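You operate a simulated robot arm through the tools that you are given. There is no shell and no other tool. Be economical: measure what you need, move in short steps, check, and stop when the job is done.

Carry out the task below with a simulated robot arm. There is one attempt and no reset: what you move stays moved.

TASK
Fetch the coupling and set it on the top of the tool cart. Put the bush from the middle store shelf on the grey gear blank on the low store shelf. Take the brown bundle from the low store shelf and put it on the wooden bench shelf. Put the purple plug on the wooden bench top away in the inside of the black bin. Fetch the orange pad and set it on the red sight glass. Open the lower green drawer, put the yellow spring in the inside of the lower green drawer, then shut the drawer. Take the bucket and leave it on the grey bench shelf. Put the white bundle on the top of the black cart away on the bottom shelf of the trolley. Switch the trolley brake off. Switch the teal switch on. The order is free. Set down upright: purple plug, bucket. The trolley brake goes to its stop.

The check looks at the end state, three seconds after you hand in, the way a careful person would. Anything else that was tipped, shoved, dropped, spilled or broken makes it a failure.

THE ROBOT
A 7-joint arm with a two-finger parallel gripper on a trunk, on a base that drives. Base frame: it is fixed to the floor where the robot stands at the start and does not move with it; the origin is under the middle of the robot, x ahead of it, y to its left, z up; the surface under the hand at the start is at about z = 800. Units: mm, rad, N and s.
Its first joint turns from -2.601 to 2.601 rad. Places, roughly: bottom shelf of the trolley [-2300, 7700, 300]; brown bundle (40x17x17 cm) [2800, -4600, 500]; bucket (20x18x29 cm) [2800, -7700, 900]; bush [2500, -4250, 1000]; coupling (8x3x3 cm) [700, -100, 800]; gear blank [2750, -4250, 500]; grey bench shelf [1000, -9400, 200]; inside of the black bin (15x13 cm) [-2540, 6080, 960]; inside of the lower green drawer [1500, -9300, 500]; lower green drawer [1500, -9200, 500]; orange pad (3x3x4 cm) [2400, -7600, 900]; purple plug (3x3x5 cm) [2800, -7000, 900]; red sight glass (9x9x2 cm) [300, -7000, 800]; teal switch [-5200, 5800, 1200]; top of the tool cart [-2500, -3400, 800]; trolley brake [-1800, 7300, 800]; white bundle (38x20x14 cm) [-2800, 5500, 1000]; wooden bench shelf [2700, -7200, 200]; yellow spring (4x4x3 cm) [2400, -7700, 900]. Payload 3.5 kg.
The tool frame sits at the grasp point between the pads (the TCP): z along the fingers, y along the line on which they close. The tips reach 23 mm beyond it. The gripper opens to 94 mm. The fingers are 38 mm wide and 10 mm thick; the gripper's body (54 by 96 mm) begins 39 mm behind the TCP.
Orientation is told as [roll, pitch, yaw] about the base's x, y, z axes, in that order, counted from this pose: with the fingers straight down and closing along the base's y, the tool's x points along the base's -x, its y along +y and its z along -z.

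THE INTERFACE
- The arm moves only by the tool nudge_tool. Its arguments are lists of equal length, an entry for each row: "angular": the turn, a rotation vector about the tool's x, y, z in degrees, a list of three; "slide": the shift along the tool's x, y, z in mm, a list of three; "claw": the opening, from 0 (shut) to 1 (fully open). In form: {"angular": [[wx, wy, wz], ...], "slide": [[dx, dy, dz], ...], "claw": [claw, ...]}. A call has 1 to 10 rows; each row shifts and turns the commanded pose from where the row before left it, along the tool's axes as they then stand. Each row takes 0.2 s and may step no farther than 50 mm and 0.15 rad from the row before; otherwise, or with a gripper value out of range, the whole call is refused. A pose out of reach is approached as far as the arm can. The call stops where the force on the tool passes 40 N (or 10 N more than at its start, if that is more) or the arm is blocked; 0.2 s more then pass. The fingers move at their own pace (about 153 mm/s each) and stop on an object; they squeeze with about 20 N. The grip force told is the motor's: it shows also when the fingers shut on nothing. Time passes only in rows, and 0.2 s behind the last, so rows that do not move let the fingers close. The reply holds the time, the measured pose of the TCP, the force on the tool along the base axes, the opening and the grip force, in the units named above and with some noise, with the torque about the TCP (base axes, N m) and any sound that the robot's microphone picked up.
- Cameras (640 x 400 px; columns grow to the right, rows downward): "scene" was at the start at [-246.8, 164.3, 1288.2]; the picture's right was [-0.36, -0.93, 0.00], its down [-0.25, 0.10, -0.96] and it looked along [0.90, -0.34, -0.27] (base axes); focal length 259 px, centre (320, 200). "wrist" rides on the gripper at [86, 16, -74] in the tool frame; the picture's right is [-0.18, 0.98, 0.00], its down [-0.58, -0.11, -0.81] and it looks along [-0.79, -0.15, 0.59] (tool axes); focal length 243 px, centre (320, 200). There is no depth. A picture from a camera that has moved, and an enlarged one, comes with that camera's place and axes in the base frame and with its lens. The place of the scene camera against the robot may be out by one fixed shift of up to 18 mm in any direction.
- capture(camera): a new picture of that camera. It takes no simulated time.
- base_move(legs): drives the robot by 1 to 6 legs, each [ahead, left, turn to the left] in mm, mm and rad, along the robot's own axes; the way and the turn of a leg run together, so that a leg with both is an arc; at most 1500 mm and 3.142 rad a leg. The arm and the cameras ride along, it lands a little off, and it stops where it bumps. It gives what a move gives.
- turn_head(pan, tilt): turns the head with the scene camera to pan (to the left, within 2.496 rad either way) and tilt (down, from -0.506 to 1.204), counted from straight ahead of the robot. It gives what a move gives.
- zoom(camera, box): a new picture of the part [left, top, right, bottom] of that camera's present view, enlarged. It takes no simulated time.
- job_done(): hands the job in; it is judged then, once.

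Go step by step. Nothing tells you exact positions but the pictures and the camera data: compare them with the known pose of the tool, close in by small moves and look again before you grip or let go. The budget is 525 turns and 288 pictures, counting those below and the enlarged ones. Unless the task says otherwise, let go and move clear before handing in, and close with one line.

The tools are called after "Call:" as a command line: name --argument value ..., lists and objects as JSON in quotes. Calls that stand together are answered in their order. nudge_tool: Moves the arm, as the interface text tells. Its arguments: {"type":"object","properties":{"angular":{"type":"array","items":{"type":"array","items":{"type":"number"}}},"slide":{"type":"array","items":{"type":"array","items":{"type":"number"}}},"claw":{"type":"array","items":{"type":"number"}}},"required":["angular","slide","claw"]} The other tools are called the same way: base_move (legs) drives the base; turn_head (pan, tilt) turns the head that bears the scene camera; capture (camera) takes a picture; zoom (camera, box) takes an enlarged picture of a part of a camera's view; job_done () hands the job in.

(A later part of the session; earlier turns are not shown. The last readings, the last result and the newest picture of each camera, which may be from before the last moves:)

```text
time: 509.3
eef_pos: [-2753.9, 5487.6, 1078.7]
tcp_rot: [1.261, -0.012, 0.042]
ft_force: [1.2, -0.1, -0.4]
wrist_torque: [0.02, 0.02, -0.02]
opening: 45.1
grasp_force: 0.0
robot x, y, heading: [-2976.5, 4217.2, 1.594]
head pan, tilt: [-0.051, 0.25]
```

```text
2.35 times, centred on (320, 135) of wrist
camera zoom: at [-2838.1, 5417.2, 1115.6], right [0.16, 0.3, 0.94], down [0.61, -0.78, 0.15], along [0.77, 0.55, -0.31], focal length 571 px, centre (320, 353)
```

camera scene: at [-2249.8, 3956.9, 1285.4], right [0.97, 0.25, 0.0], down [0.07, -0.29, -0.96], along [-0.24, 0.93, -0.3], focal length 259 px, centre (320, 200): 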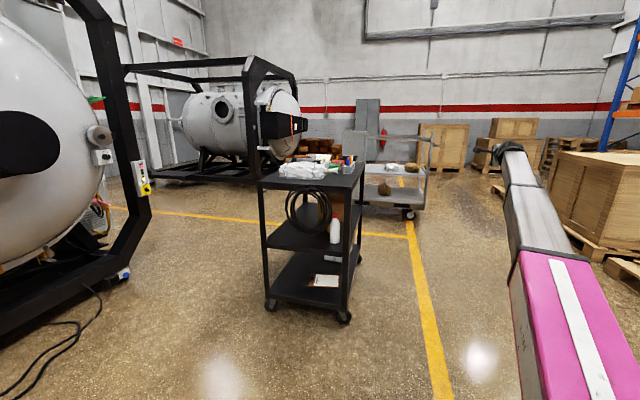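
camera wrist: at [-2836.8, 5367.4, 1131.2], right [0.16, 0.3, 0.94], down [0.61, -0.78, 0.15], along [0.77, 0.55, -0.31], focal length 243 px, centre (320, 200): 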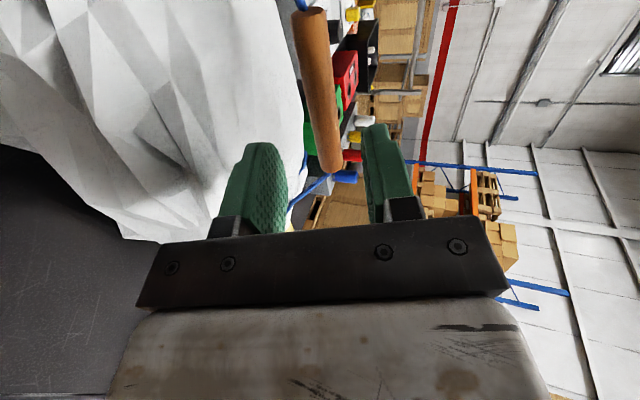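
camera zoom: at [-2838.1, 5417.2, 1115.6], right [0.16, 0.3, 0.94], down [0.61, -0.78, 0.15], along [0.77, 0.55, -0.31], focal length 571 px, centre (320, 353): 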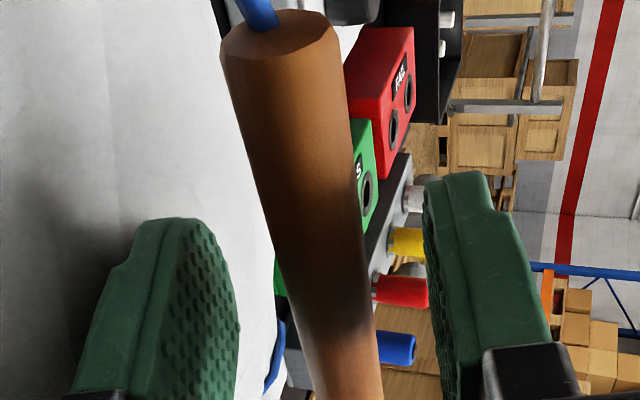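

Call:
nudge_tool --angular '[[0, 0, 0], [0, 0, 0], [0, 0, 0], [0, 0, 0]]' --slide '[[0, 0, 5], [0, 0, 0], [0, 0, 0], [0, 0, 0]]' --claw '[0.48, 0.05, 0.05, 0.05]'

Call:
nudge_tool --angular '[[0, 0, 0], [0, 0, 0], [0, 0, 0], [0, 0, 0], [0, 0, 0]]' --slide '[[0, 4.7, -1.5], [0, 9.5, -3], [0, 14, -4.5], [0, 20, -6], [0, 30, -9]]' --claw '[0.05, 0.05, 0.05, 0.05, 0.05]'

Call:
zoom --camera "scene" --box '[300, 120, 460, 220]'

```text
time: 510.3
eef_pos: [-2755.0, 5492.4, 1077.3]
tcp_rot: [1.264, -0.012, 0.041]
ft_force: [-1.2, 6.4, 12.3]
wrist_torque: [0.04, 0.82, -0.28]
opening: 18.8
grasp_force: 19.5
robot x, y, heading: [-2975.5, 4220.1, 1.589]
head pan, tilt: [-0.051, 0.25]
```

```text
time: 511.5
eef_pos: [-2756.0, 5494.4, 1156.0]
tcp_rot: [1.262, -0.012, 0.041]
ft_force: [-0.4, 0.2, -8.8]
wrist_torque: [-0.01, 0.04, -0.01]
opening: 17.4
grasp_force: 19.9
robot x, y, heading: [-2977.7, 4221.6, 1.593]
head pan, tilt: [-0.051, 0.25]
```

```text
4.00 times, centred on (380, 170) of scene
camera zoom: at [-3160.0, 3987.3, 1290.2], right [1.0, -0.03, 0.0], down [-0.01, -0.25, -0.97], along [0.03, 0.97, -0.25], focal length 1035 px, centre (80, 320)
```

zoom: 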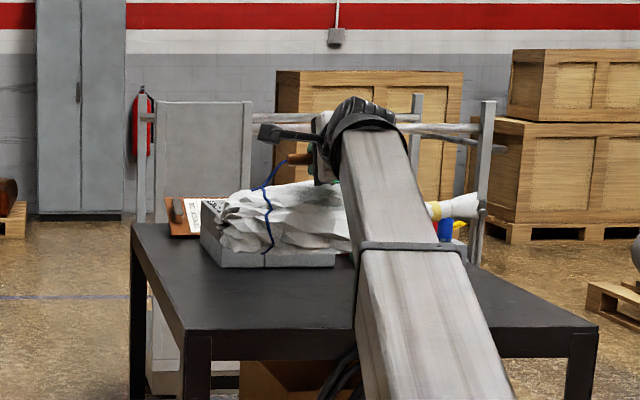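

The white bundle is up (9 N). I back away, retract the arm, and drive around to the trolley's east end.

Call:
base_move --legs '[[-550, 0, 0]]'

Call:
nudge_tool --angular '[[0, 0, 0], [0, 0, 0], [0, 0, 0], [0, 0, 0], [0, 0, 0], [0, 0, 0]]' --slide '[[0, -8, -20], [0, -14, -38], [0, -14, -40], [0, -14, -40], [0, -14, -40], [0, -12, -36]]' --claw '[0.05, 0.05, 0.05, 0.05, 0.05, 0.05]'

Call:
base_move --legs '[[0, 0, -0.99], [1320, 0, 0], [1320, 0, 0], [0, 0, 0.97]]'

Call:
turn_head --pan 0.4 --tilt 0.3

Call:
capture --camera "scene"

```text
time: 514.7
eef_pos: [-2739.4, 4936.0, 1156.4]
tcp_rot: [1.261, -0.013, 0.035]
ft_force: [-0.8, -0.3, -8.0]
wrist_torque: [-0.02, -0.01, 0.01]
opening: 17.7
grasp_force: 20.2
robot x, y, heading: [-2965.1, 3664.2, 1.583]
head pan, tilt: [-0.051, 0.25]
```

```text
time: 516.1
eef_pos: [-2730.1, 4706.5, 1149.9]
tcp_rot: [1.262, -0.012, 0.037]
ft_force: [0.7, 0.6, -8.2]
wrist_torque: [-0.01, 0.03, -0.02]
opening: 17.9
grasp_force: 19.6
robot x, y, heading: [-2962.0, 3663.5, 1.589]
head pan, tilt: [-0.051, 0.25]
```

```text
time: 533.9
eef_pos: [-599.4, 6208.5, 1149.3]
tcp_rot: [1.261, -0.012, 0.052]
ft_force: [0.3, 0.6, -8.5]
wrist_torque: [-0.03, -0.01, 0.0]
opening: 17.6
grasp_force: 19.7
robot x, y, heading: [-815.0, 5162.1, 1.604]
head pan, tilt: [-0.051, 0.25]
```

```text
time: 534.8
eef_pos: [-598.8, 6208.2, 1149.5]
tcp_rot: [1.261, -0.013, 0.055]
ft_force: [0.3, 0.2, -7.4]
wrist_torque: [-0.04, 0.03, -0.01]
opening: 17.8
grasp_force: 19.7
robot x, y, heading: [-815.1, 5160.6, 1.602]
head pan, tilt: [0.4, 0.3]
```

```text
103 pictures are left
camera scene: at [-1036.8, 4917.1, 1285.4], right [0.91, 0.42, 0.0], down [0.12, -0.27, -0.96], along [-0.4, 0.87, -0.3], focal length 259 px, centre (320, 200)
```

scene: 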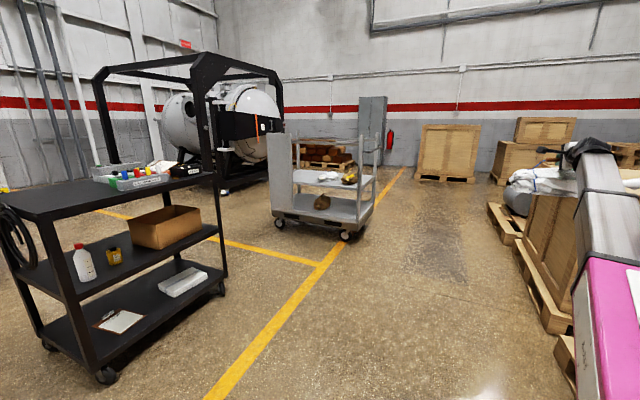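

I go on to a spot southeast of the trolley, turn to face west, and lower/retract the bundle there.

Call:
base_move --legs '[[0, 150, 0], [1000, 0, 0], [0, 0, 1.54]]'

Call:
nudge_tool --angular '[[0, 0, 0], [0, 0, 0], [0, 0, 0], [0, 0, 0], [0, 0, 0], [0, 0, 0], [0, 0, 0], [0, 0, 0], [0, 0, 0], [0, 0, 0]]' --slide '[[0, -20, -2], [0, -35, -4], [0, -44, -4], [0, -44, -4], [0, -44, -4], [0, -44, -4], [0, -44, -4], [0, -44, -4], [0, -44, -4], [0, -44, -4]]' --claw '[0.05, 0.05, 0.05, 0.05, 0.05, 0.05, 0.05, 0.05, 0.05, 0.05]'

Call:
nudge_tool --angular '[[0, 0, 0], [0, 0, 0], [0, 0, 0], [0, 0, 0], [0, 0, 0]]' --slide '[[0, -44, 12], [0, -44, 12], [0, -44, 12], [0, -44, 12], [0, -40, 12]]' --claw '[0.05, 0.05, 0.05, 0.05, 0.05]'

Call:
turn_head --pan -0.5 --tilt 0.4

Call:
capture --camera "scene"

```text
time: 544.6
eef_pos: [-2062.8, 6355.0, 1149.8]
tcp_rot: [1.263, -0.012, 1.625]
ft_force: [-0.1, -0.3, -8.2]
wrist_torque: [0.0, -0.01, 0.0]
opening: 17.8
grasp_force: 19.8
robot x, y, heading: [-1011.2, 6141.0, -3.108]
head pan, tilt: [0.4, 0.3]
```

```text
time: 546.8
eef_pos: [-1904.4, 6368.1, 773.4]
tcp_rot: [1.263, -0.013, 1.625]
ft_force: [0.3, -0.6, -7.9]
wrist_torque: [-0.06, 0.0, -0.01]
opening: 17.9
grasp_force: 20.1
robot x, y, heading: [-1015.2, 6139.2, -3.113]
head pan, tilt: [0.4, 0.3]
```

```text
time: 548.0
eef_pos: [-1893.8, 6372.5, 551.7]
tcp_rot: [1.262, -0.014, 1.624]
ft_force: [1.0, -0.4, -8.0]
wrist_torque: [-0.02, -0.02, -0.02]
opening: 17.9
grasp_force: 20.1
robot x, y, heading: [-1012.0, 6137.9, -3.111]
head pan, tilt: [0.4, 0.3]
```

```text
time: 549.2
eef_pos: [-1894.4, 6372.6, 552.6]
tcp_rot: [1.26, -0.012, 1.625]
ft_force: [0.0, -0.7, -7.5]
wrist_torque: [0.01, -0.07, 0.03]
opening: 17.8
grasp_force: 19.9
robot x, y, heading: [-1012.9, 6140.0, -3.106]
head pan, tilt: [-0.499, 0.4]
```

```text
102 pictures are left
camera scene: at [-764.6, 6009.6, 1276.2], right [0.45, 0.89, 0.0], down [0.35, -0.17, -0.92], along [-0.82, 0.41, -0.39], focal length 259 px, centre (320, 200)
```

scene: 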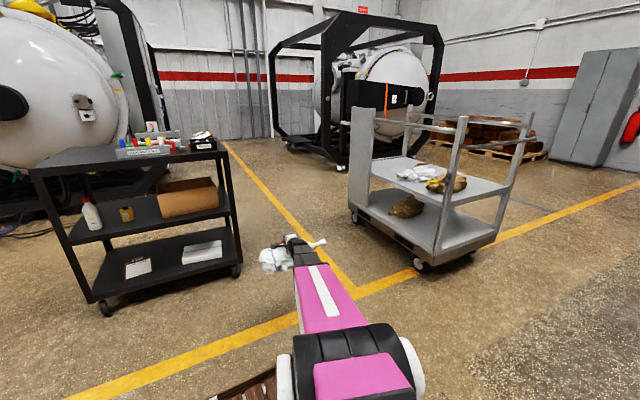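

Call:
base_move --legs '[[-210, 0, -0.034], [0, -1320, 0]]'

Call:
turn_head --pan 0.0 --tilt 0.5

Call:
capture --camera "scene"

```text
time: 557.1
eef_pos: [-1629.8, 7768.3, 552.2]
tcp_rot: [1.262, -0.012, 1.547]
ft_force: [0.3, -0.3, 0.4]
wrist_torque: [-0.02, 0.01, 0.0]
opening: 4.9
grasp_force: 0.0
robot x, y, heading: [-771.2, 7470.3, 3.101]
head pan, tilt: [-0.499, 0.4]
```

```text
time: 558.1
eef_pos: [-1630.1, 7767.8, 552.3]
tcp_rot: [1.262, -0.015, 1.547]
ft_force: [0.2, -0.5, -0.2]
wrist_torque: [0.0, -0.02, 0.0]
opening: 4.5
grasp_force: 0.1
robot x, y, heading: [-772.3, 7465.3, 3.097]
head pan, tilt: [0.0, 0.499]
```

```text
101 pictures are left
camera scene: at [-544.9, 7274.0, 1267.0], right [0.05, 1.0, 0.0], down [0.48, -0.02, -0.88], along [-0.88, 0.04, -0.48], focal length 259 px, centre (320, 200)
```

scene: 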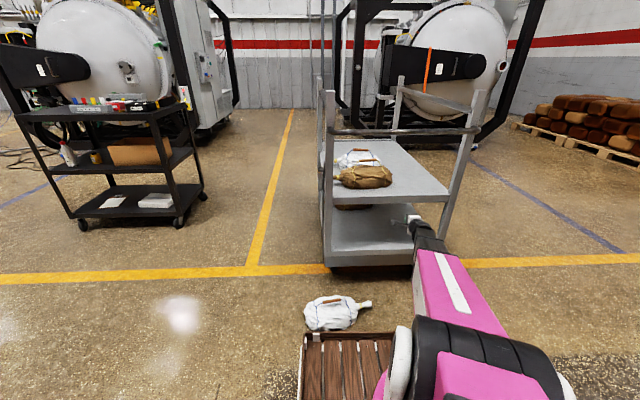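

The bundle slipped out along its bar during the strafe and lies on the floor by the robot. I check it and the trolley.

Call:
zoom --camera "scene" --box '[280, 70, 500, 340]'

```text
1.48 times, centred on (390, 205) of scene
camera zoom: at [-544.9, 7274.0, 1267.0], right [0.05, 1.0, 0.0], down [0.48, -0.02, -0.88], along [-0.88, 0.04, -0.48], focal length 383 px, centre (216, 193)
```

zoom: 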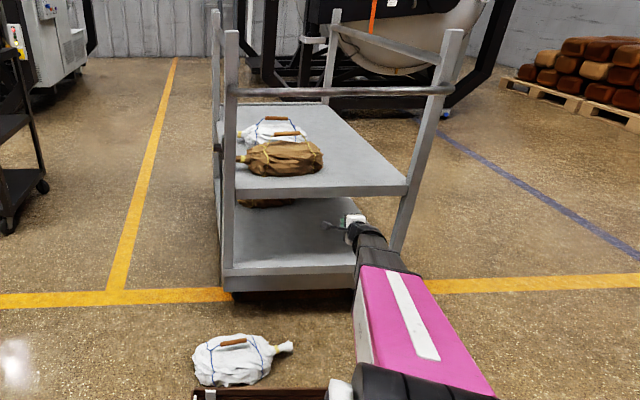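

The bundle lies upright on the floor at about [-1430,7410], handle up, bar along y; the trolley looks unmoved. I set the hand to 45° and reposition to pick it up again.

Call:
nudge_tool --angular '[[4, 0, 0], [8, 0, 0], [8, 0, 0], [7.3, 0, 0], [0, 0, 0], [0, 0, 0]]' --slide '[[0, 0, -15], [0, 0, -25], [0, 0, -30], [0, 0, -30], [0, 0, -30], [0, 0, -30]]' --claw '[0.5, 0.5, 0.5, 0.5, 0.5, 0.5]'

Call:
base_move --legs '[[0, 0, 0.04], [0, 330, 0]]'

Call:
turn_head --pan -0.2 --tilt 0.75

Call:
capture --camera "scene"

Call:
capture --camera "wrist"

```text
time: 559.5
eef_pos: [-1499.2, 7767.0, 639.8]
tcp_rot: [0.786, -0.013, 1.546]
ft_force: [-0.2, 0.3, 0.2]
wrist_torque: [-0.05, 0.03, 0.01]
opening: 46.9
grasp_force: 0.1
robot x, y, heading: [-767.8, 7468.1, 3.095]
head pan, tilt: [0.0, 0.499]
```

```text
time: 562.0
eef_pos: [-1513.3, 7407.7, 640.1]
tcp_rot: [0.786, -0.011, 1.582]
ft_force: [0.3, 0.6, -0.3]
wrist_torque: [-0.02, 0.01, 0.02]
opening: 47.0
grasp_force: 0.0
robot x, y, heading: [-775.2, 7134.8, 3.128]
head pan, tilt: [0.0, 0.499]
```

```text
time: 562.8
eef_pos: [-1513.5, 7407.9, 641.9]
tcp_rot: [0.784, -0.013, 1.583]
ft_force: [-0.3, -0.1, -1.1]
wrist_torque: [-0.02, 0.03, 0.02]
opening: 46.9
grasp_force: 0.1
robot x, y, heading: [-770.6, 7138.3, 3.13]
head pan, tilt: [-0.201, 0.75]
```

```text
99 pictures are left
camera scene: at [-530.0, 6968.1, 1245.1], right [0.21, 0.98, 0.0], down [0.67, -0.14, -0.73], along [-0.72, 0.15, -0.68], focal length 259 px, centre (320, 200)
```

scene: 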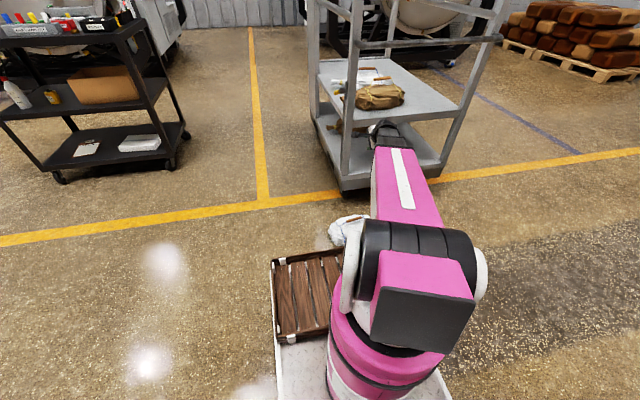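

```text
98 pictures are left
camera wrist: at [-1470.4, 7321.1, 703.4], right [-0.7, 0.17, 0.7], down [0.64, 0.58, 0.5], along [-0.32, 0.79, -0.51], focal length 243 px, centre (320, 200)
```

wrist: 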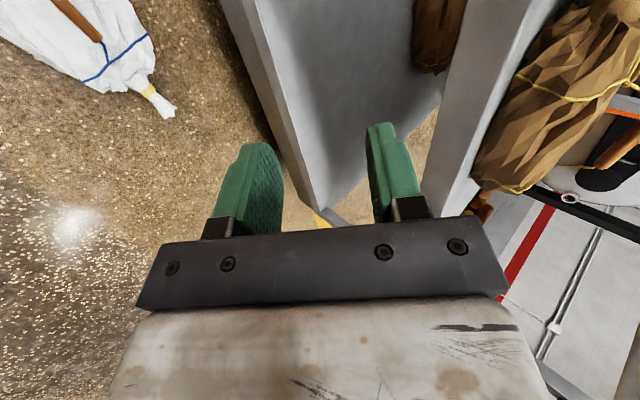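

Bar centre ≈ [-1504,7366,133]. Lowering behind and above it.

Call:
nudge_tool --angular '[[0, 0, 0], [0, 0, 0], [0, 0, 0], [0, 0, 0], [0, 0, 0], [0, 0, 0], [0, 0, 0], [0, 0, 0], [0, 0, 0]]' --slide '[[4, -18, 14], [6, -30, 24], [6, -35, 28], [6, -35, 28], [5, -35, 28], [5, -35, 28], [5, -35, 28], [5, -35, 28], [0, -24, 19]]' --claw '[0.5, 0.5, 0.5, 0.5, 0.5, 0.5, 0.5, 0.5, 0.5]'

Call:
capture --camera "wrist"

Call:
zoom --camera "scene" --box '[260, 170, 480, 310]'

```text
time: 564.8
eef_pos: [-1472.0, 7372.3, 283.1]
tcp_rot: [0.785, -0.012, 1.584]
ft_force: [0.3, -1.1, 0.0]
wrist_torque: [0.0, 0.03, -0.03]
opening: 47.0
grasp_force: 0.1
robot x, y, heading: [-774.4, 7133.6, 3.132]
head pan, tilt: [-0.201, 0.75]
```

```text
97 pictures are left
camera wrist: at [-1429.4, 7285.5, 345.9], right [-0.7, 0.17, 0.7], down [0.64, 0.58, 0.5], along [-0.32, 0.8, -0.51], focal length 243 px, centre (320, 200)
```

wrist: 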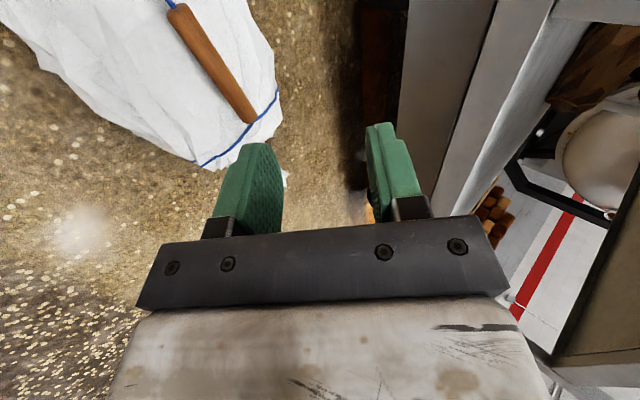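

```text
2.86 times, centred on (370, 240) of scene
camera zoom: at [-530.0, 6968.1, 1245.0], right [0.21, 0.98, 0.0], down [0.67, -0.14, -0.73], along [-0.72, 0.15, -0.68], focal length 739 px, centre (177, 86)
```

zoom: 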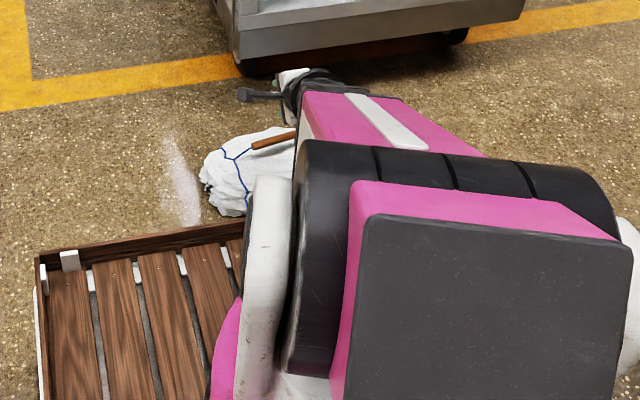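

Bar centre ≈ [-1501,7372,133]. Going down and onto the bar.

Call:
nudge_tool --angular '[[0, 0, 0], [0, 0, 0], [0, 0, 0], [0, 0, 0]]' --slide '[[0, -28, 24], [0, -28, 24], [0, -29, 23], [0, 0, 12]]' --claw '[0.5, 0.5, 0.5, 0.5]'

Call:
capture --camera "wrist"

```text
time: 565.8
eef_pos: [-1471.8, 7375.0, 164.2]
tcp_rot: [0.789, -0.013, 1.582]
ft_force: [-0.5, -0.5, -0.3]
wrist_torque: [0.01, 0.0, -0.01]
opening: 46.9
grasp_force: 0.1
robot x, y, heading: [-772.2, 7137.9, 3.134]
head pan, tilt: [-0.201, 0.75]
```

```text
95 pictures are left
camera wrist: at [-1429.9, 7286.8, 227.8], right [-0.7, 0.17, 0.7], down [0.64, 0.58, 0.5], along [-0.32, 0.79, -0.51], focal length 243 px, centre (320, 200)
```

wrist: 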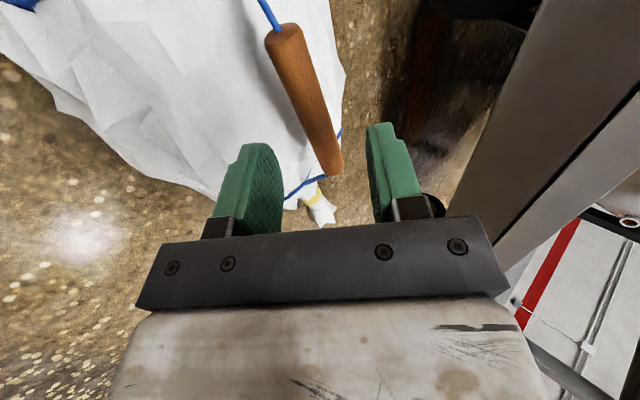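

Call:
nudge_tool --angular '[[0, 0, 0], [0, 0, 0], [0, 0, 0], [0, 0, 0], [0, 0, 0], [0, 0, 0]]' --slide '[[0, -1, 15], [0, 0, 15], [0, 0, 10], [0, 0, 0], [0, 0, 0], [0, 0, 0]]' --claw '[0.5, 0.5, 0.5, 0.05, 0.05, 0.05]'

Call:
capture --camera "wrist"

```text
time: 567.2
eef_pos: [-1500.3, 7375.3, 134.2]
tcp_rot: [0.786, -0.012, 1.584]
ft_force: [-8.9, 4.1, 8.2]
wrist_torque: [0.72, 0.21, 0.43]
opening: 21.1
grasp_force: 20.2
robot x, y, heading: [-773.1, 7135.0, 3.129]
head pan, tilt: [-0.201, 0.75]
```

```text
94 pictures are left
camera wrist: at [-1457.3, 7287.8, 197.3], right [-0.7, 0.17, 0.7], down [0.64, 0.58, 0.5], along [-0.32, 0.79, -0.51], focal length 243 px, centre (320, 200)
```

wrist: 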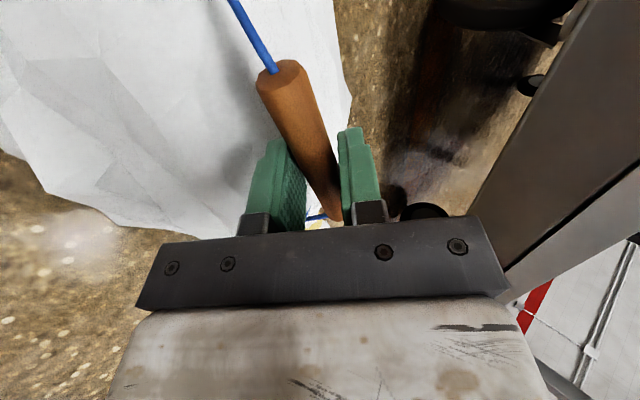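

The pads sit skewed ~10° to the bar; I open, align the hand, and grip again.

Call:
nudge_tool --angular '[[0, 0, 0], [0, 0, 0], [0, 3.5, -3.5], [0, 3.5, -3.5], [0, 0, 0], [0, 0, 0], [0, 0, 0], [0, 0, 0]]' --slide '[[0, 0, 0], [0, 0, 0], [0, 0, 0], [3, 0, 2], [0, 0, 0], [0, 0, 0], [0, 0, 0], [0, 0, 0]]' --claw '[0.5, 0.5, 0.5, 0.5, 0.05, 0.05, 0.05, 0.05]'

Call:
nudge_tool --angular '[[0, 0, 0], [0, 0, 0], [0, 0, 0], [0, 0, 0]]' --slide '[[0, 4, -4], [0, 8, -8], [0, 14, -14], [0, 20, -20]]' --claw '[0.05, 0.05, 0.05, 0.05]'

Call:
capture --camera "wrist"

```text
time: 569.0
eef_pos: [-1500.6, 7370.6, 132.6]
tcp_rot: [0.781, -0.013, 1.758]
ft_force: [0.8, -4.7, 1.5]
wrist_torque: [-1.02, -0.09, -0.09]
opening: 18.9
grasp_force: 20.2
robot x, y, heading: [-773.5, 7137.0, 3.135]
head pan, tilt: [-0.201, 0.75]
```

```text
time: 570.0
eef_pos: [-1500.1, 7369.9, 197.8]
tcp_rot: [0.784, -0.014, 1.756]
ft_force: [-1.2, 0.4, -7.1]
wrist_torque: [-0.04, -0.03, 0.0]
opening: 17.8
grasp_force: 19.6
robot x, y, heading: [-772.8, 7134.6, 3.132]
head pan, tilt: [-0.201, 0.75]
```

```text
93 pictures are left
camera wrist: at [-1443.2, 7291.8, 260.1], right [-0.72, 0.04, 0.7], down [0.53, 0.68, 0.5], along [-0.45, 0.73, -0.51], focal length 243 px, centre (320, 200)
```

wrist: 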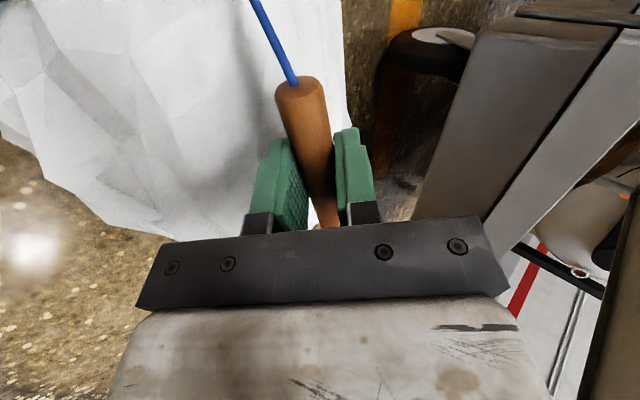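

Good grip now. Raising, then moving north at a safe distance from the trolley.

Call:
nudge_tool --angular '[[0, 0, 0], [0, 0, 0], [0, 0, 0], [0, 0, 0], [0, 0, 0], [0, 0, 0], [0, 0, 0], [0, 0, 0]]' --slide '[[0, 14, -14], [0, 28, -28], [0, 30, -30], [0, 30, -30], [0, 30, -30], [0, 30, -30], [0, 30, -30], [0, 15, -15]]' --claw '[0.05, 0.05, 0.05, 0.05, 0.05, 0.05, 0.05, 0.05]'

Call:
base_move --legs '[[0, -330, 0]]'

Call:
turn_head --pan 0.0 --tilt 0.5

Call:
capture --camera "scene"

Call:
zoom --camera "scene" --box '[290, 70, 490, 270]'

```text
time: 571.8
eef_pos: [-1499.8, 7367.6, 489.4]
tcp_rot: [0.784, -0.011, 1.757]
ft_force: [-0.9, 0.0, -7.7]
wrist_torque: [-0.08, -0.04, 0.02]
opening: 18.0
grasp_force: 20.0
robot x, y, heading: [-772.3, 7138.7, 3.134]
head pan, tilt: [-0.201, 0.75]
```

```text
time: 574.0
eef_pos: [-1492.3, 7706.1, 488.2]
tcp_rot: [0.781, -0.012, 1.744]
ft_force: [-0.5, 0.3, -8.0]
wrist_torque: [-0.03, -0.08, 0.01]
opening: 17.6
grasp_force: 20.1
robot x, y, heading: [-768.8, 7466.8, 3.119]
head pan, tilt: [-0.201, 0.75]
```

```text
time: 574.8
eef_pos: [-1492.7, 7706.1, 488.0]
tcp_rot: [0.782, -0.013, 1.743]
ft_force: [-0.1, -0.1, -7.1]
wrist_torque: [-0.05, -0.01, -0.03]
opening: 17.7
grasp_force: 20.0
robot x, y, heading: [-765.7, 7467.3, 3.123]
head pan, tilt: [0.0, 0.499]
```

```text
92 pictures are left
camera scene: at [-537.7, 7278.5, 1266.9], right [0.02, 1.0, 0.0], down [0.48, -0.01, -0.88], along [-0.88, 0.02, -0.48], focal length 259 px, centre (320, 200)
```

scene: 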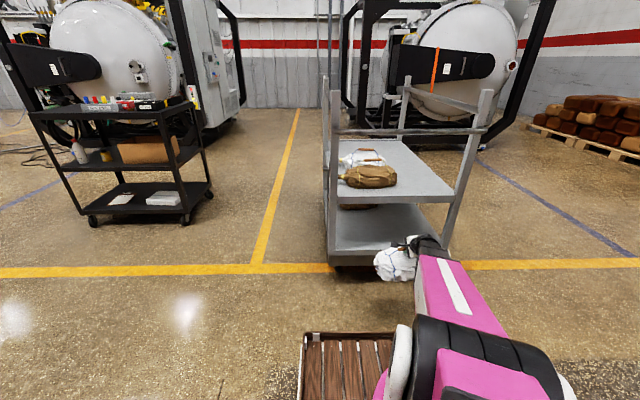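

```text
2.00 times, centred on (390, 170) of scene
camera zoom: at [-537.7, 7278.5, 1266.9], right [0.02, 1.0, 0.0], down [0.48, -0.01, -0.88], along [-0.88, 0.02, -0.48], focal length 517 px, centre (180, 260)
```

zoom: 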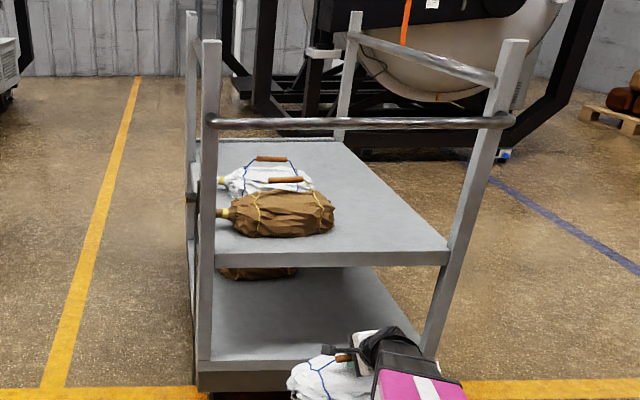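

The trolley's bottom shelf ≈ z 278, middle lip ≈ 598, east edge ≈ x −1725. I square the bundle to the trolley, flatten the hand a bit and lower to entry height.

Call:
nudge_tool --angular '[[0, -3.2, 3.2], [0, -3.2, 3.2], [-4, 0, 0], [-5, 0, 0], [-5, 0, 0], [0, 0, 0]]' --slide '[[0, 0, 0], [0, 0, 0], [0, 0, 0], [0, 0, 0], [0, 0, 0], [0, 0, 0]]' --claw '[0.05, 0.05, 0.05, 0.05, 0.05, 0.05]'

Call:
nudge_tool --angular '[[0, 0, 0], [0, 0, 0]]' --slide '[[0, -17, 10], [0, -21, 12]]' --claw '[0.05, 0.05]'

Call:
zoom --camera "scene" --box '[300, 110, 500, 290]'

Call:
capture --camera "wrist"

```text
time: 576.2
eef_pos: [-1492.8, 7706.8, 487.7]
tcp_rot: [1.028, -0.013, 1.584]
ft_force: [-0.2, -0.7, -8.3]
wrist_torque: [-0.06, -0.17, 0.0]
opening: 17.7
grasp_force: 20.2
robot x, y, heading: [-769.1, 7463.7, 3.122]
head pan, tilt: [0.0, 0.499]
```

```text
time: 576.8
eef_pos: [-1491.9, 7708.0, 445.7]
tcp_rot: [1.031, -0.012, 1.584]
ft_force: [0.2, 0.6, -8.0]
wrist_torque: [-0.04, -0.17, 0.0]
opening: 17.4
grasp_force: 20.0
robot x, y, heading: [-768.2, 7466.1, 3.125]
head pan, tilt: [0.0, 0.499]
```

```text
2.22 times, centred on (400, 200) of scene
camera zoom: at [-537.7, 7278.5, 1267.0], right [0.02, 1.0, 0.0], down [0.48, -0.01, -0.88], along [-0.88, 0.02, -0.48], focal length 575 px, centre (142, 200)
```

zoom: 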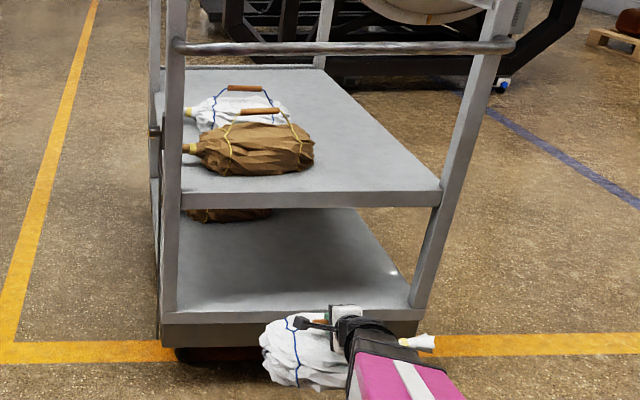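

```text
89 pictures are left
camera wrist: at [-1434.3, 7621.7, 497.2], right [-0.51, 0.17, 0.84], down [0.74, 0.59, 0.33], along [-0.44, 0.79, -0.42], focal length 243 px, centre (320, 200)
```

wrist: 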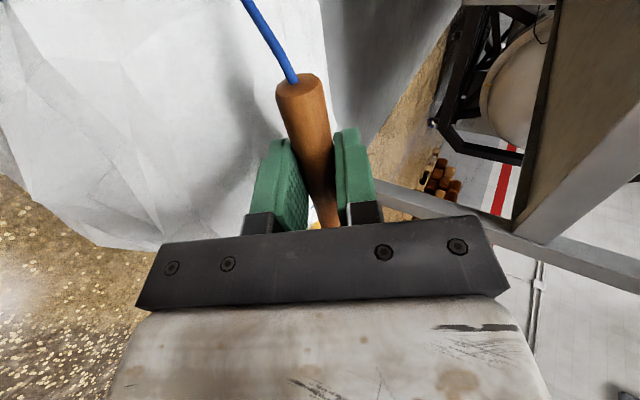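

Call:
base_move --legs '[[190, 0, 0]]'

Call:
zoom --camera "scene" --box '[300, 90, 500, 270]'

```text
time: 578.3
eef_pos: [-1680.3, 7712.1, 446.9]
tcp_rot: [1.03, -0.011, 1.584]
ft_force: [-0.4, 0.0, -8.1]
wrist_torque: [-0.08, -0.1, -0.01]
opening: 17.4
grasp_force: 20.1
robot x, y, heading: [-957.8, 7469.9, 3.122]
head pan, tilt: [0.0, 0.499]
```

```text
2.22 times, centred on (400, 180) of scene
camera zoom: at [-727.1, 7282.4, 1267.0], right [0.02, 1.0, 0.0], down [0.48, -0.01, -0.88], along [-0.88, 0.02, -0.48], focal length 575 px, centre (142, 244)
```

zoom: 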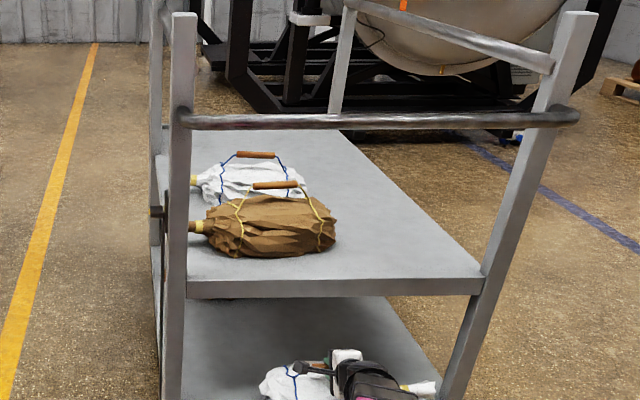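

Call:
base_move --legs '[[170, 0, 0]]'

Call:
turn_head --pan 0.0 --tilt 0.7

Call:
zoom --camera "scene" --box '[300, 70, 500, 250]'

Call:
capture --camera "wrist"

```text
time: 579.8
eef_pos: [-1852.6, 7712.2, 446.7]
tcp_rot: [1.03, -0.013, 1.589]
ft_force: [0.1, 0.3, -8.0]
wrist_torque: [-0.09, -0.08, 0.01]
opening: 17.8
grasp_force: 20.2
robot x, y, heading: [-1126.5, 7474.7, 3.127]
head pan, tilt: [0.0, 0.499]
```

```text
time: 580.5
eef_pos: [-1851.2, 7713.2, 446.2]
tcp_rot: [1.03, -0.013, 1.588]
ft_force: [0.3, 0.4, -7.8]
wrist_torque: [-0.09, -0.09, 0.01]
opening: 17.5
grasp_force: 20.1
robot x, y, heading: [-1129.1, 7477.6, 3.125]
head pan, tilt: [0.0, 0.7]
```

```text
2.22 times, centred on (400, 160) of scene
camera zoom: at [-890.5, 7286.5, 1249.3], right [0.02, 1.0, 0.0], down [0.64, -0.01, -0.77], along [-0.77, 0.01, -0.64], focal length 575 px, centre (142, 289)
```

zoom: 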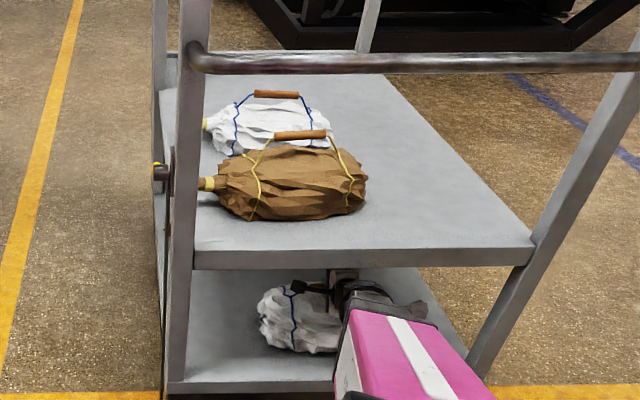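

```text
86 pictures are left
camera wrist: at [-1794.0, 7626.7, 497.4], right [-0.51, 0.16, 0.84], down [0.74, 0.59, 0.33], along [-0.44, 0.79, -0.42], focal length 243 px, centre (320, 200)
```

wrist: 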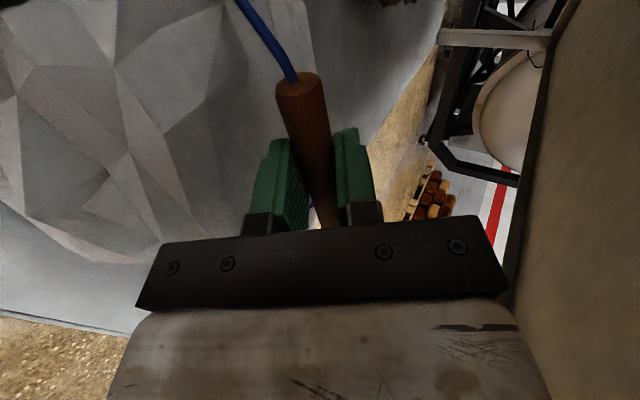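

The bundle is inside above the bottom shelf. Lowering it in small steps.

Call:
nudge_tool --angular '[[0, 0, 0], [0, 0, 0], [0, 0, 0], [0, 0, 0]]' --slide '[[0, -6.5, 4], [0, -6.5, 4], [0, -4.3, 2.6], [0, 0, 0]]' --claw '[0.05, 0.05, 0.05, 0.05]'

Call:
nudge_tool --angular '[[0, 0, 0], [0, 0, 0], [0, 0, 0], [0, 0, 0]]' --slide '[[0, -3.5, 2], [0, -3.5, 2], [0, -3.5, 2], [0, 0, 0]]' --claw '[0.05, 0.05, 0.05, 0.05]'

Call:
nudge_tool --angular '[[0, 0, 0], [0, 0, 0], [0, 0, 0], [0, 0, 0]]' --slide '[[0, -3.5, 2], [0, -3.5, 2], [0, -3.5, 2], [0, 0, 0]]' --claw '[0.05, 0.05, 0.05, 0.05]'

```text
time: 581.4
eef_pos: [-1851.8, 7713.9, 432.4]
tcp_rot: [1.038, -0.006, 1.585]
ft_force: [-8.6, 1.3, 23.6]
wrist_torque: [-0.63, 0.25, 0.09]
opening: 18.0
grasp_force: 14.8
robot x, y, heading: [-1129.0, 7471.7, 3.123]
head pan, tilt: [0.0, 0.7]
stopped in row 4: the force on the tool passed its limit at 42 N (the readings are from after the stop); the commanded pose is now the measured one
```

```text
time: 581.7
eef_pos: [-1853.7, 7714.2, 432.7]
tcp_rot: [1.04, -0.005, 1.584]
ft_force: [0.0, -0.7, 8.0]
wrist_torque: [-0.41, 0.04, -0.12]
opening: 17.8
grasp_force: 20.2
robot x, y, heading: [-1125.2, 7476.3, 3.124]
head pan, tilt: [0.0, 0.7]
stopped in row 1: the force on the tool passed its limit at 43 N (the readings are from after the stop); the commanded pose is now the measured one
```

```text
time: 582.1
eef_pos: [-1853.2, 7714.5, 432.3]
tcp_rot: [1.041, -0.003, 1.583]
ft_force: [0.6, -0.8, 8.1]
wrist_torque: [-0.26, 0.03, -0.1]
opening: 17.7
grasp_force: 19.5
robot x, y, heading: [-1128.1, 7473.8, 3.119]
head pan, tilt: [0.0, 0.7]
stopped in row 1: the force on the tool passed its limit at 46 N (the readings are from after the stop); the commanded pose is now the measured one
```

It rests (shelf ≈ z 299). Opening slightly and withdrawing along the fingers.

Call:
nudge_tool --angular '[[0, 0, 0], [0, 0, 0], [0, 0, 0]]' --slide '[[0, 1, 0], [0, 0, 0], [0, 0, 0]]' --claw '[0.3, 0.36, 0.36]'

Call:
nudge_tool --angular '[[0, 0, 0], [0, 0, 0], [0, 0, 0], [0, 0, 0]]' --slide '[[0, 0, -10], [0, 0, -20], [0, 0, -25], [0, -10, -20]]' --claw '[0.36, 0.36, 0.36, 0.36]'

Call:
zoom --camera "scene" --box '[300, 70, 500, 250]'

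Call:
capture --camera "wrist"

```text
time: 582.9
eef_pos: [-1855.0, 7713.0, 432.2]
tcp_rot: [1.04, -0.004, 1.586]
ft_force: [0.2, -0.6, -0.7]
wrist_torque: [0.0, 0.02, -0.03]
opening: 33.9
grasp_force: 0.2
robot x, y, heading: [-1126.4, 7475.3, 3.125]
head pan, tilt: [0.0, 0.7]
```

```text
time: 583.9
eef_pos: [-1780.9, 7714.4, 460.3]
tcp_rot: [1.04, -0.003, 1.585]
ft_force: [0.2, 0.1, 0.1]
wrist_torque: [0.01, 0.0, 0.01]
opening: 33.9
grasp_force: 0.0
robot x, y, heading: [-1129.2, 7473.0, 3.127]
head pan, tilt: [0.0, 0.7]
```

```text
2.22 times, centred on (400, 160) of scene
camera zoom: at [-890.5, 7286.5, 1249.2], right [0.02, 1.0, 0.0], down [0.64, -0.01, -0.76], along [-0.76, 0.01, -0.64], focal length 575 px, centre (142, 289)
```

zoom: 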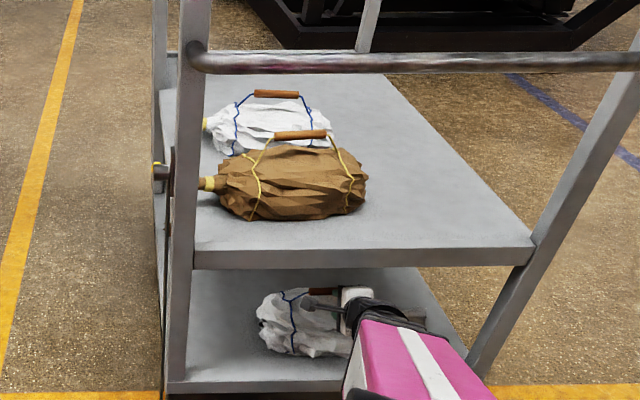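

```text
84 pictures are left
camera wrist: at [-1722.9, 7628.3, 511.5], right [-0.5, 0.17, 0.85], down [0.74, 0.59, 0.32], along [-0.45, 0.79, -0.42], focal length 243 px, centre (320, 200)
```

wrist: 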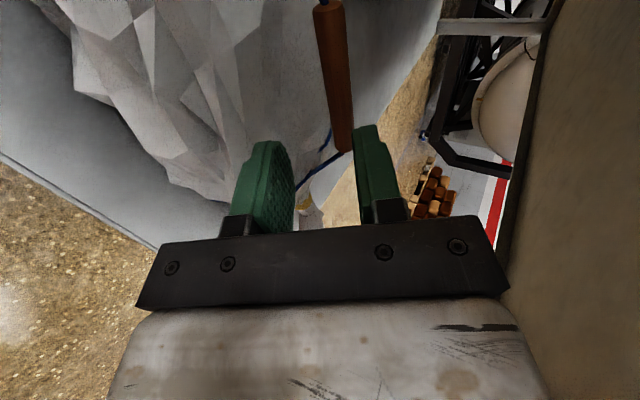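

The white bundle lies on the bottom shelf. I back out and go look at the brake lever at the trolley's southeast post.

Call:
base_move --legs '[[-400, 0, 0], [0, 1250, 0], [0, 0, -1.56]]'

Call:
turn_head --pan 0.7 --tilt 0.3

Call:
capture --camera "scene"

```text
time: 586.3
eef_pos: [-1408.4, 7695.0, 460.4]
tcp_rot: [1.04, -0.003, 1.607]
ft_force: [-0.2, 0.6, -0.2]
wrist_torque: [-0.03, 0.0, 0.0]
opening: 33.7
grasp_force: 0.1
robot x, y, heading: [-748.3, 7467.2, -3.142]
head pan, tilt: [0.0, 0.7]
stopped in leg 1: the robot was blocked; the commanded pose is now the measured one
```

```text
time: 587.4
eef_pos: [-1408.1, 7694.9, 461.2]
tcp_rot: [1.04, -0.004, 1.605]
ft_force: [-0.4, 0.4, 0.1]
wrist_torque: [0.04, 0.0, -0.03]
opening: 33.7
grasp_force: 0.1
robot x, y, heading: [-751.9, 7465.1, -3.143]
head pan, tilt: [0.7, 0.3]
```

```text
83 pictures are left
camera scene: at [-495.7, 7225.0, 1285.3], right [-0.64, 0.76, 0.0], down [0.23, 0.19, -0.96], along [-0.73, -0.62, -0.3], focal length 259 px, centre (320, 200)
```

scene: 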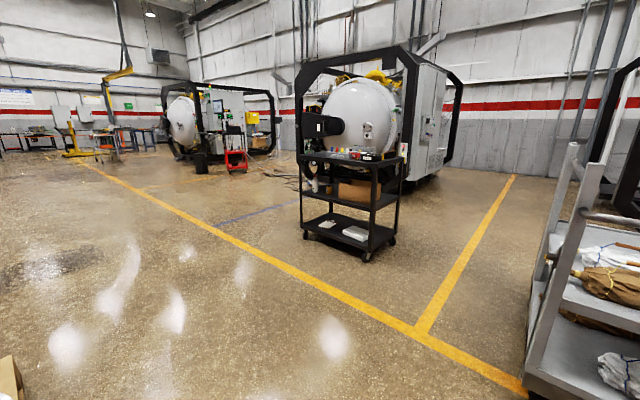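

The base touched something behind (pallet); I pull forward slightly and go south along a clear lane.

Call:
base_move --legs '[[120, 0, 0], [0, 1250, 0], [0, 0, -1.57]]'

Call:
turn_head --pan 0.7 --tilt 0.25

Call:
capture --camera "scene"

Call:
zoom --camera "scene" --box '[260, 120, 420, 260]'

```text
time: 598.3
eef_pos: [-651.0, 6879.3, 460.0]
tcp_rot: [1.038, -0.004, 0.021]
ft_force: [0.7, 0.5, 0.3]
wrist_torque: [0.02, -0.01, 0.01]
opening: 33.9
grasp_force: 0.1
robot x, y, heading: [-889.2, 6225.0, 1.559]
head pan, tilt: [0.7, 0.3]
```

```text
time: 598.9
eef_pos: [-651.1, 6879.1, 459.7]
tcp_rot: [1.041, -0.003, 0.023]
ft_force: [-0.4, 0.0, -0.1]
wrist_torque: [0.01, 0.01, 0.01]
opening: 33.9
grasp_force: 0.1
robot x, y, heading: [-885.7, 6223.7, 1.562]
head pan, tilt: [0.7, 0.25]
```

```text
82 pictures are left
camera scene: at [-1143.8, 5975.8, 1290.1], right [0.77, 0.64, 0.0], down [0.16, -0.19, -0.97], along [-0.62, 0.75, -0.25], focal length 259 px, centre (320, 200)
```

scene: 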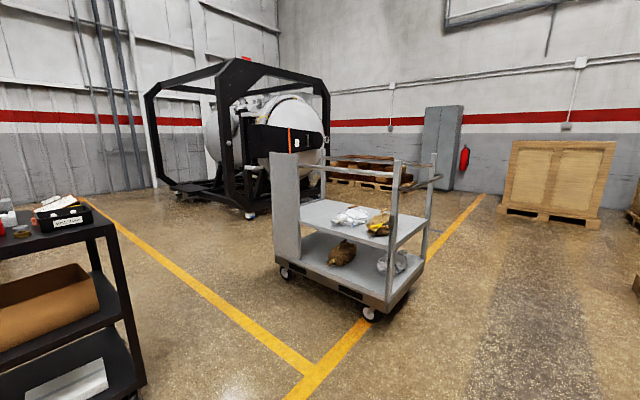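

```text
2.86 times, centred on (340, 190) of scene
camera zoom: at [-1143.8, 5975.8, 1290.1], right [0.77, 0.64, 0.0], down [0.16, -0.19, -0.97], along [-0.62, 0.75, -0.25], focal length 739 px, centre (263, 229)
```

zoom: 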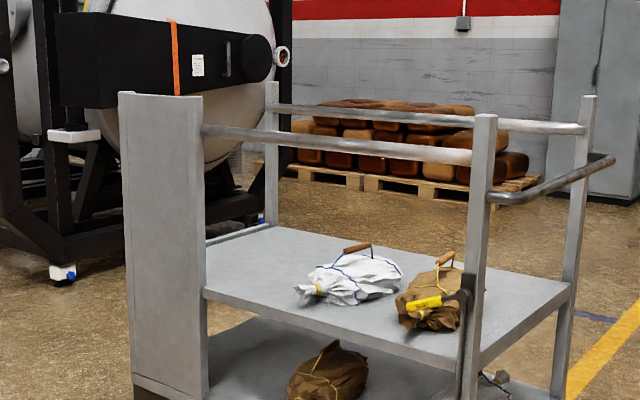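

Call:
zoom --camera "scene" --box '[345, 190, 415, 330]'

Call:
zoom --camera "scene" --box '[355, 205, 405, 245]'

```text
2.86 times, centred on (380, 260) of scene
camera zoom: at [-1143.8, 5975.8, 1290.1], right [0.77, 0.64, 0.0], down [0.16, -0.19, -0.97], along [-0.62, 0.75, -0.25], focal length 739 px, centre (149, 29)
```

zoom: 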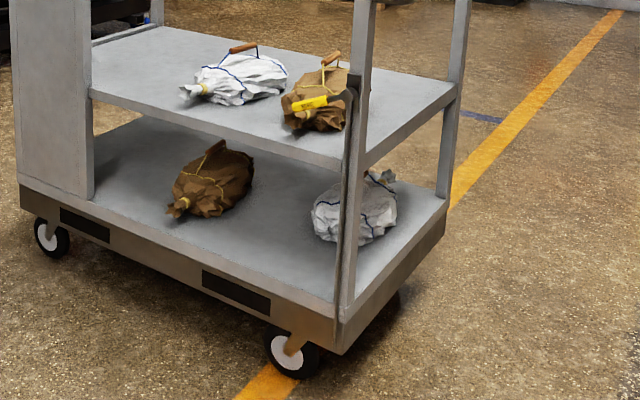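

```text
10.00 times, centred on (380, 225) of scene
camera zoom: at [-1143.8, 5975.8, 1290.1], right [0.77, 0.64, 0.0], down [0.16, -0.19, -0.97], along [-0.62, 0.75, -0.25], focal length 2587 px, centre (-280, -50)
```

zoom: 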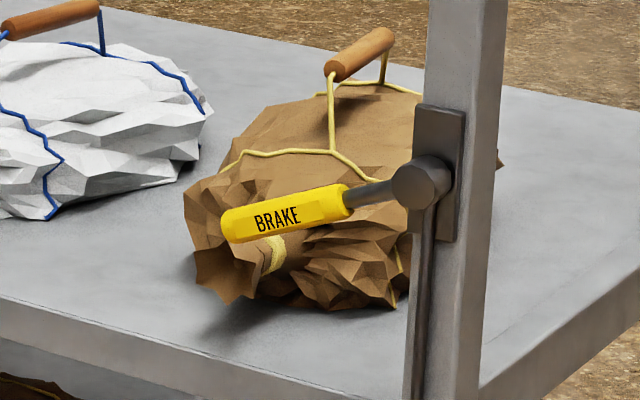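

The lever marked BRAKE pivots on the post at about [-1745,7350,775], its yellow grip pointing west. I'll straddle it vertically with the fingers; first I set up the arm.

Call:
nudge_tool --angular '[[0, 0, 0], [0, 0, 0], [0, 0, 0], [0, 0, 0], [0, 0, 0], [0, 0, 0], [0, 0, 0], [0, 0, 0], [0, 0, 0], [0, 0, 0]]' --slide '[[12, 18, 3], [22, 35, 6], [25, 39, 7], [25, 39, 7], [25, 39, 7], [25, 39, 7], [25, 39, 7], [25, 39, 7], [25, 39, 7], [26, 43, 9]]' --claw '[0.7, 0.7, 0.7, 0.7, 0.7, 0.7, 0.7, 0.7, 0.7, 0.7]'

Call:
nudge_tool --angular '[[-6, 0, 0], [-6.5, 0, 0]]' --slide '[[0, 0, 0], [0, 0, 0]]' --claw '[0.7, 0.7]'

Call:
base_move --legs '[[0, 930, 0]]'

Call:
turn_head --pan -0.05 --tilt 0.4

Call:
capture --camera "scene"

Call:
capture --camera "wrist"

```text
refused: row 10 steps farther than a row can; nothing moved
```

```text
time: 599.5
eef_pos: [-651.5, 6879.1, 460.3]
tcp_rot: [1.261, -0.003, 0.023]
ft_force: [0.9, -0.3, -0.1]
wrist_torque: [-0.02, -0.01, -0.02]
opening: 65.7
grasp_force: 0.1
robot x, y, heading: [-886.6, 6226.1, 1.56]
head pan, tilt: [0.7, 0.25]
```

```text
time: 604.4
eef_pos: [-1573.8, 6887.8, 460.6]
tcp_rot: [1.258, -0.004, 0.022]
ft_force: [0.0, -0.7, 0.2]
wrist_torque: [-0.01, 0.0, 0.0]
opening: 65.8
grasp_force: 0.1
robot x, y, heading: [-1812.4, 6232.6, 1.563]
head pan, tilt: [0.7, 0.25]
```

```text
time: 605.5
eef_pos: [-1573.5, 6889.3, 460.7]
tcp_rot: [1.258, -0.004, 0.022]
ft_force: [0.0, 0.4, -0.2]
wrist_torque: [-0.01, -0.01, 0.0]
opening: 65.5
grasp_force: 0.0
robot x, y, heading: [-1813.1, 6229.9, 1.561]
head pan, tilt: [-0.051, 0.4]
```

```text
78 pictures are left
camera scene: at [-2002.6, 6006.2, 1276.1], right [1.0, -0.06, 0.0], down [-0.02, -0.39, -0.92], along [0.06, 0.92, -0.39], focal length 259 px, centre (320, 200)
```

scene: 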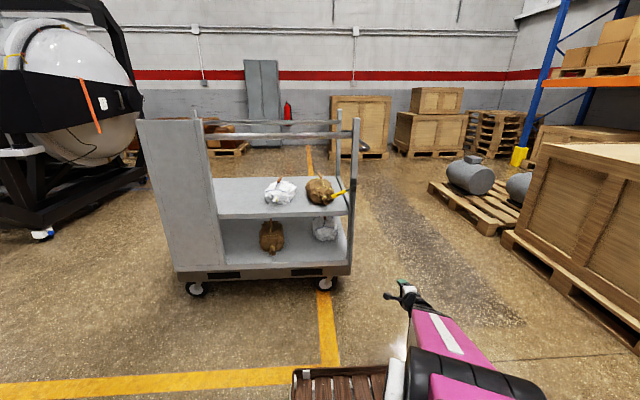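

```text
77 pictures are left
camera wrist: at [-1658.7, 6819.9, 498.6], right [0.17, 0.31, 0.94], down [0.6, -0.79, 0.15], along [0.78, 0.53, -0.32], focal length 243 px, centre (320, 200)
```

wrist: 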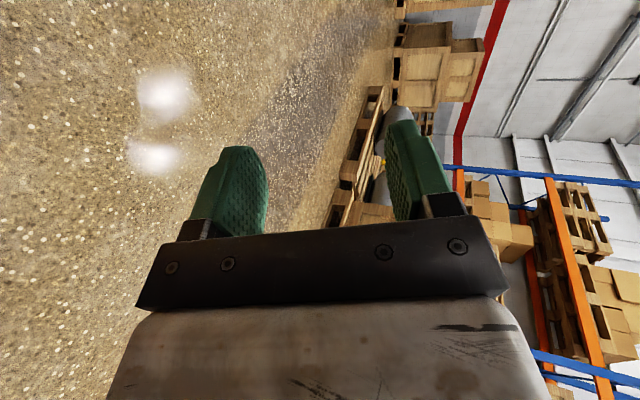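

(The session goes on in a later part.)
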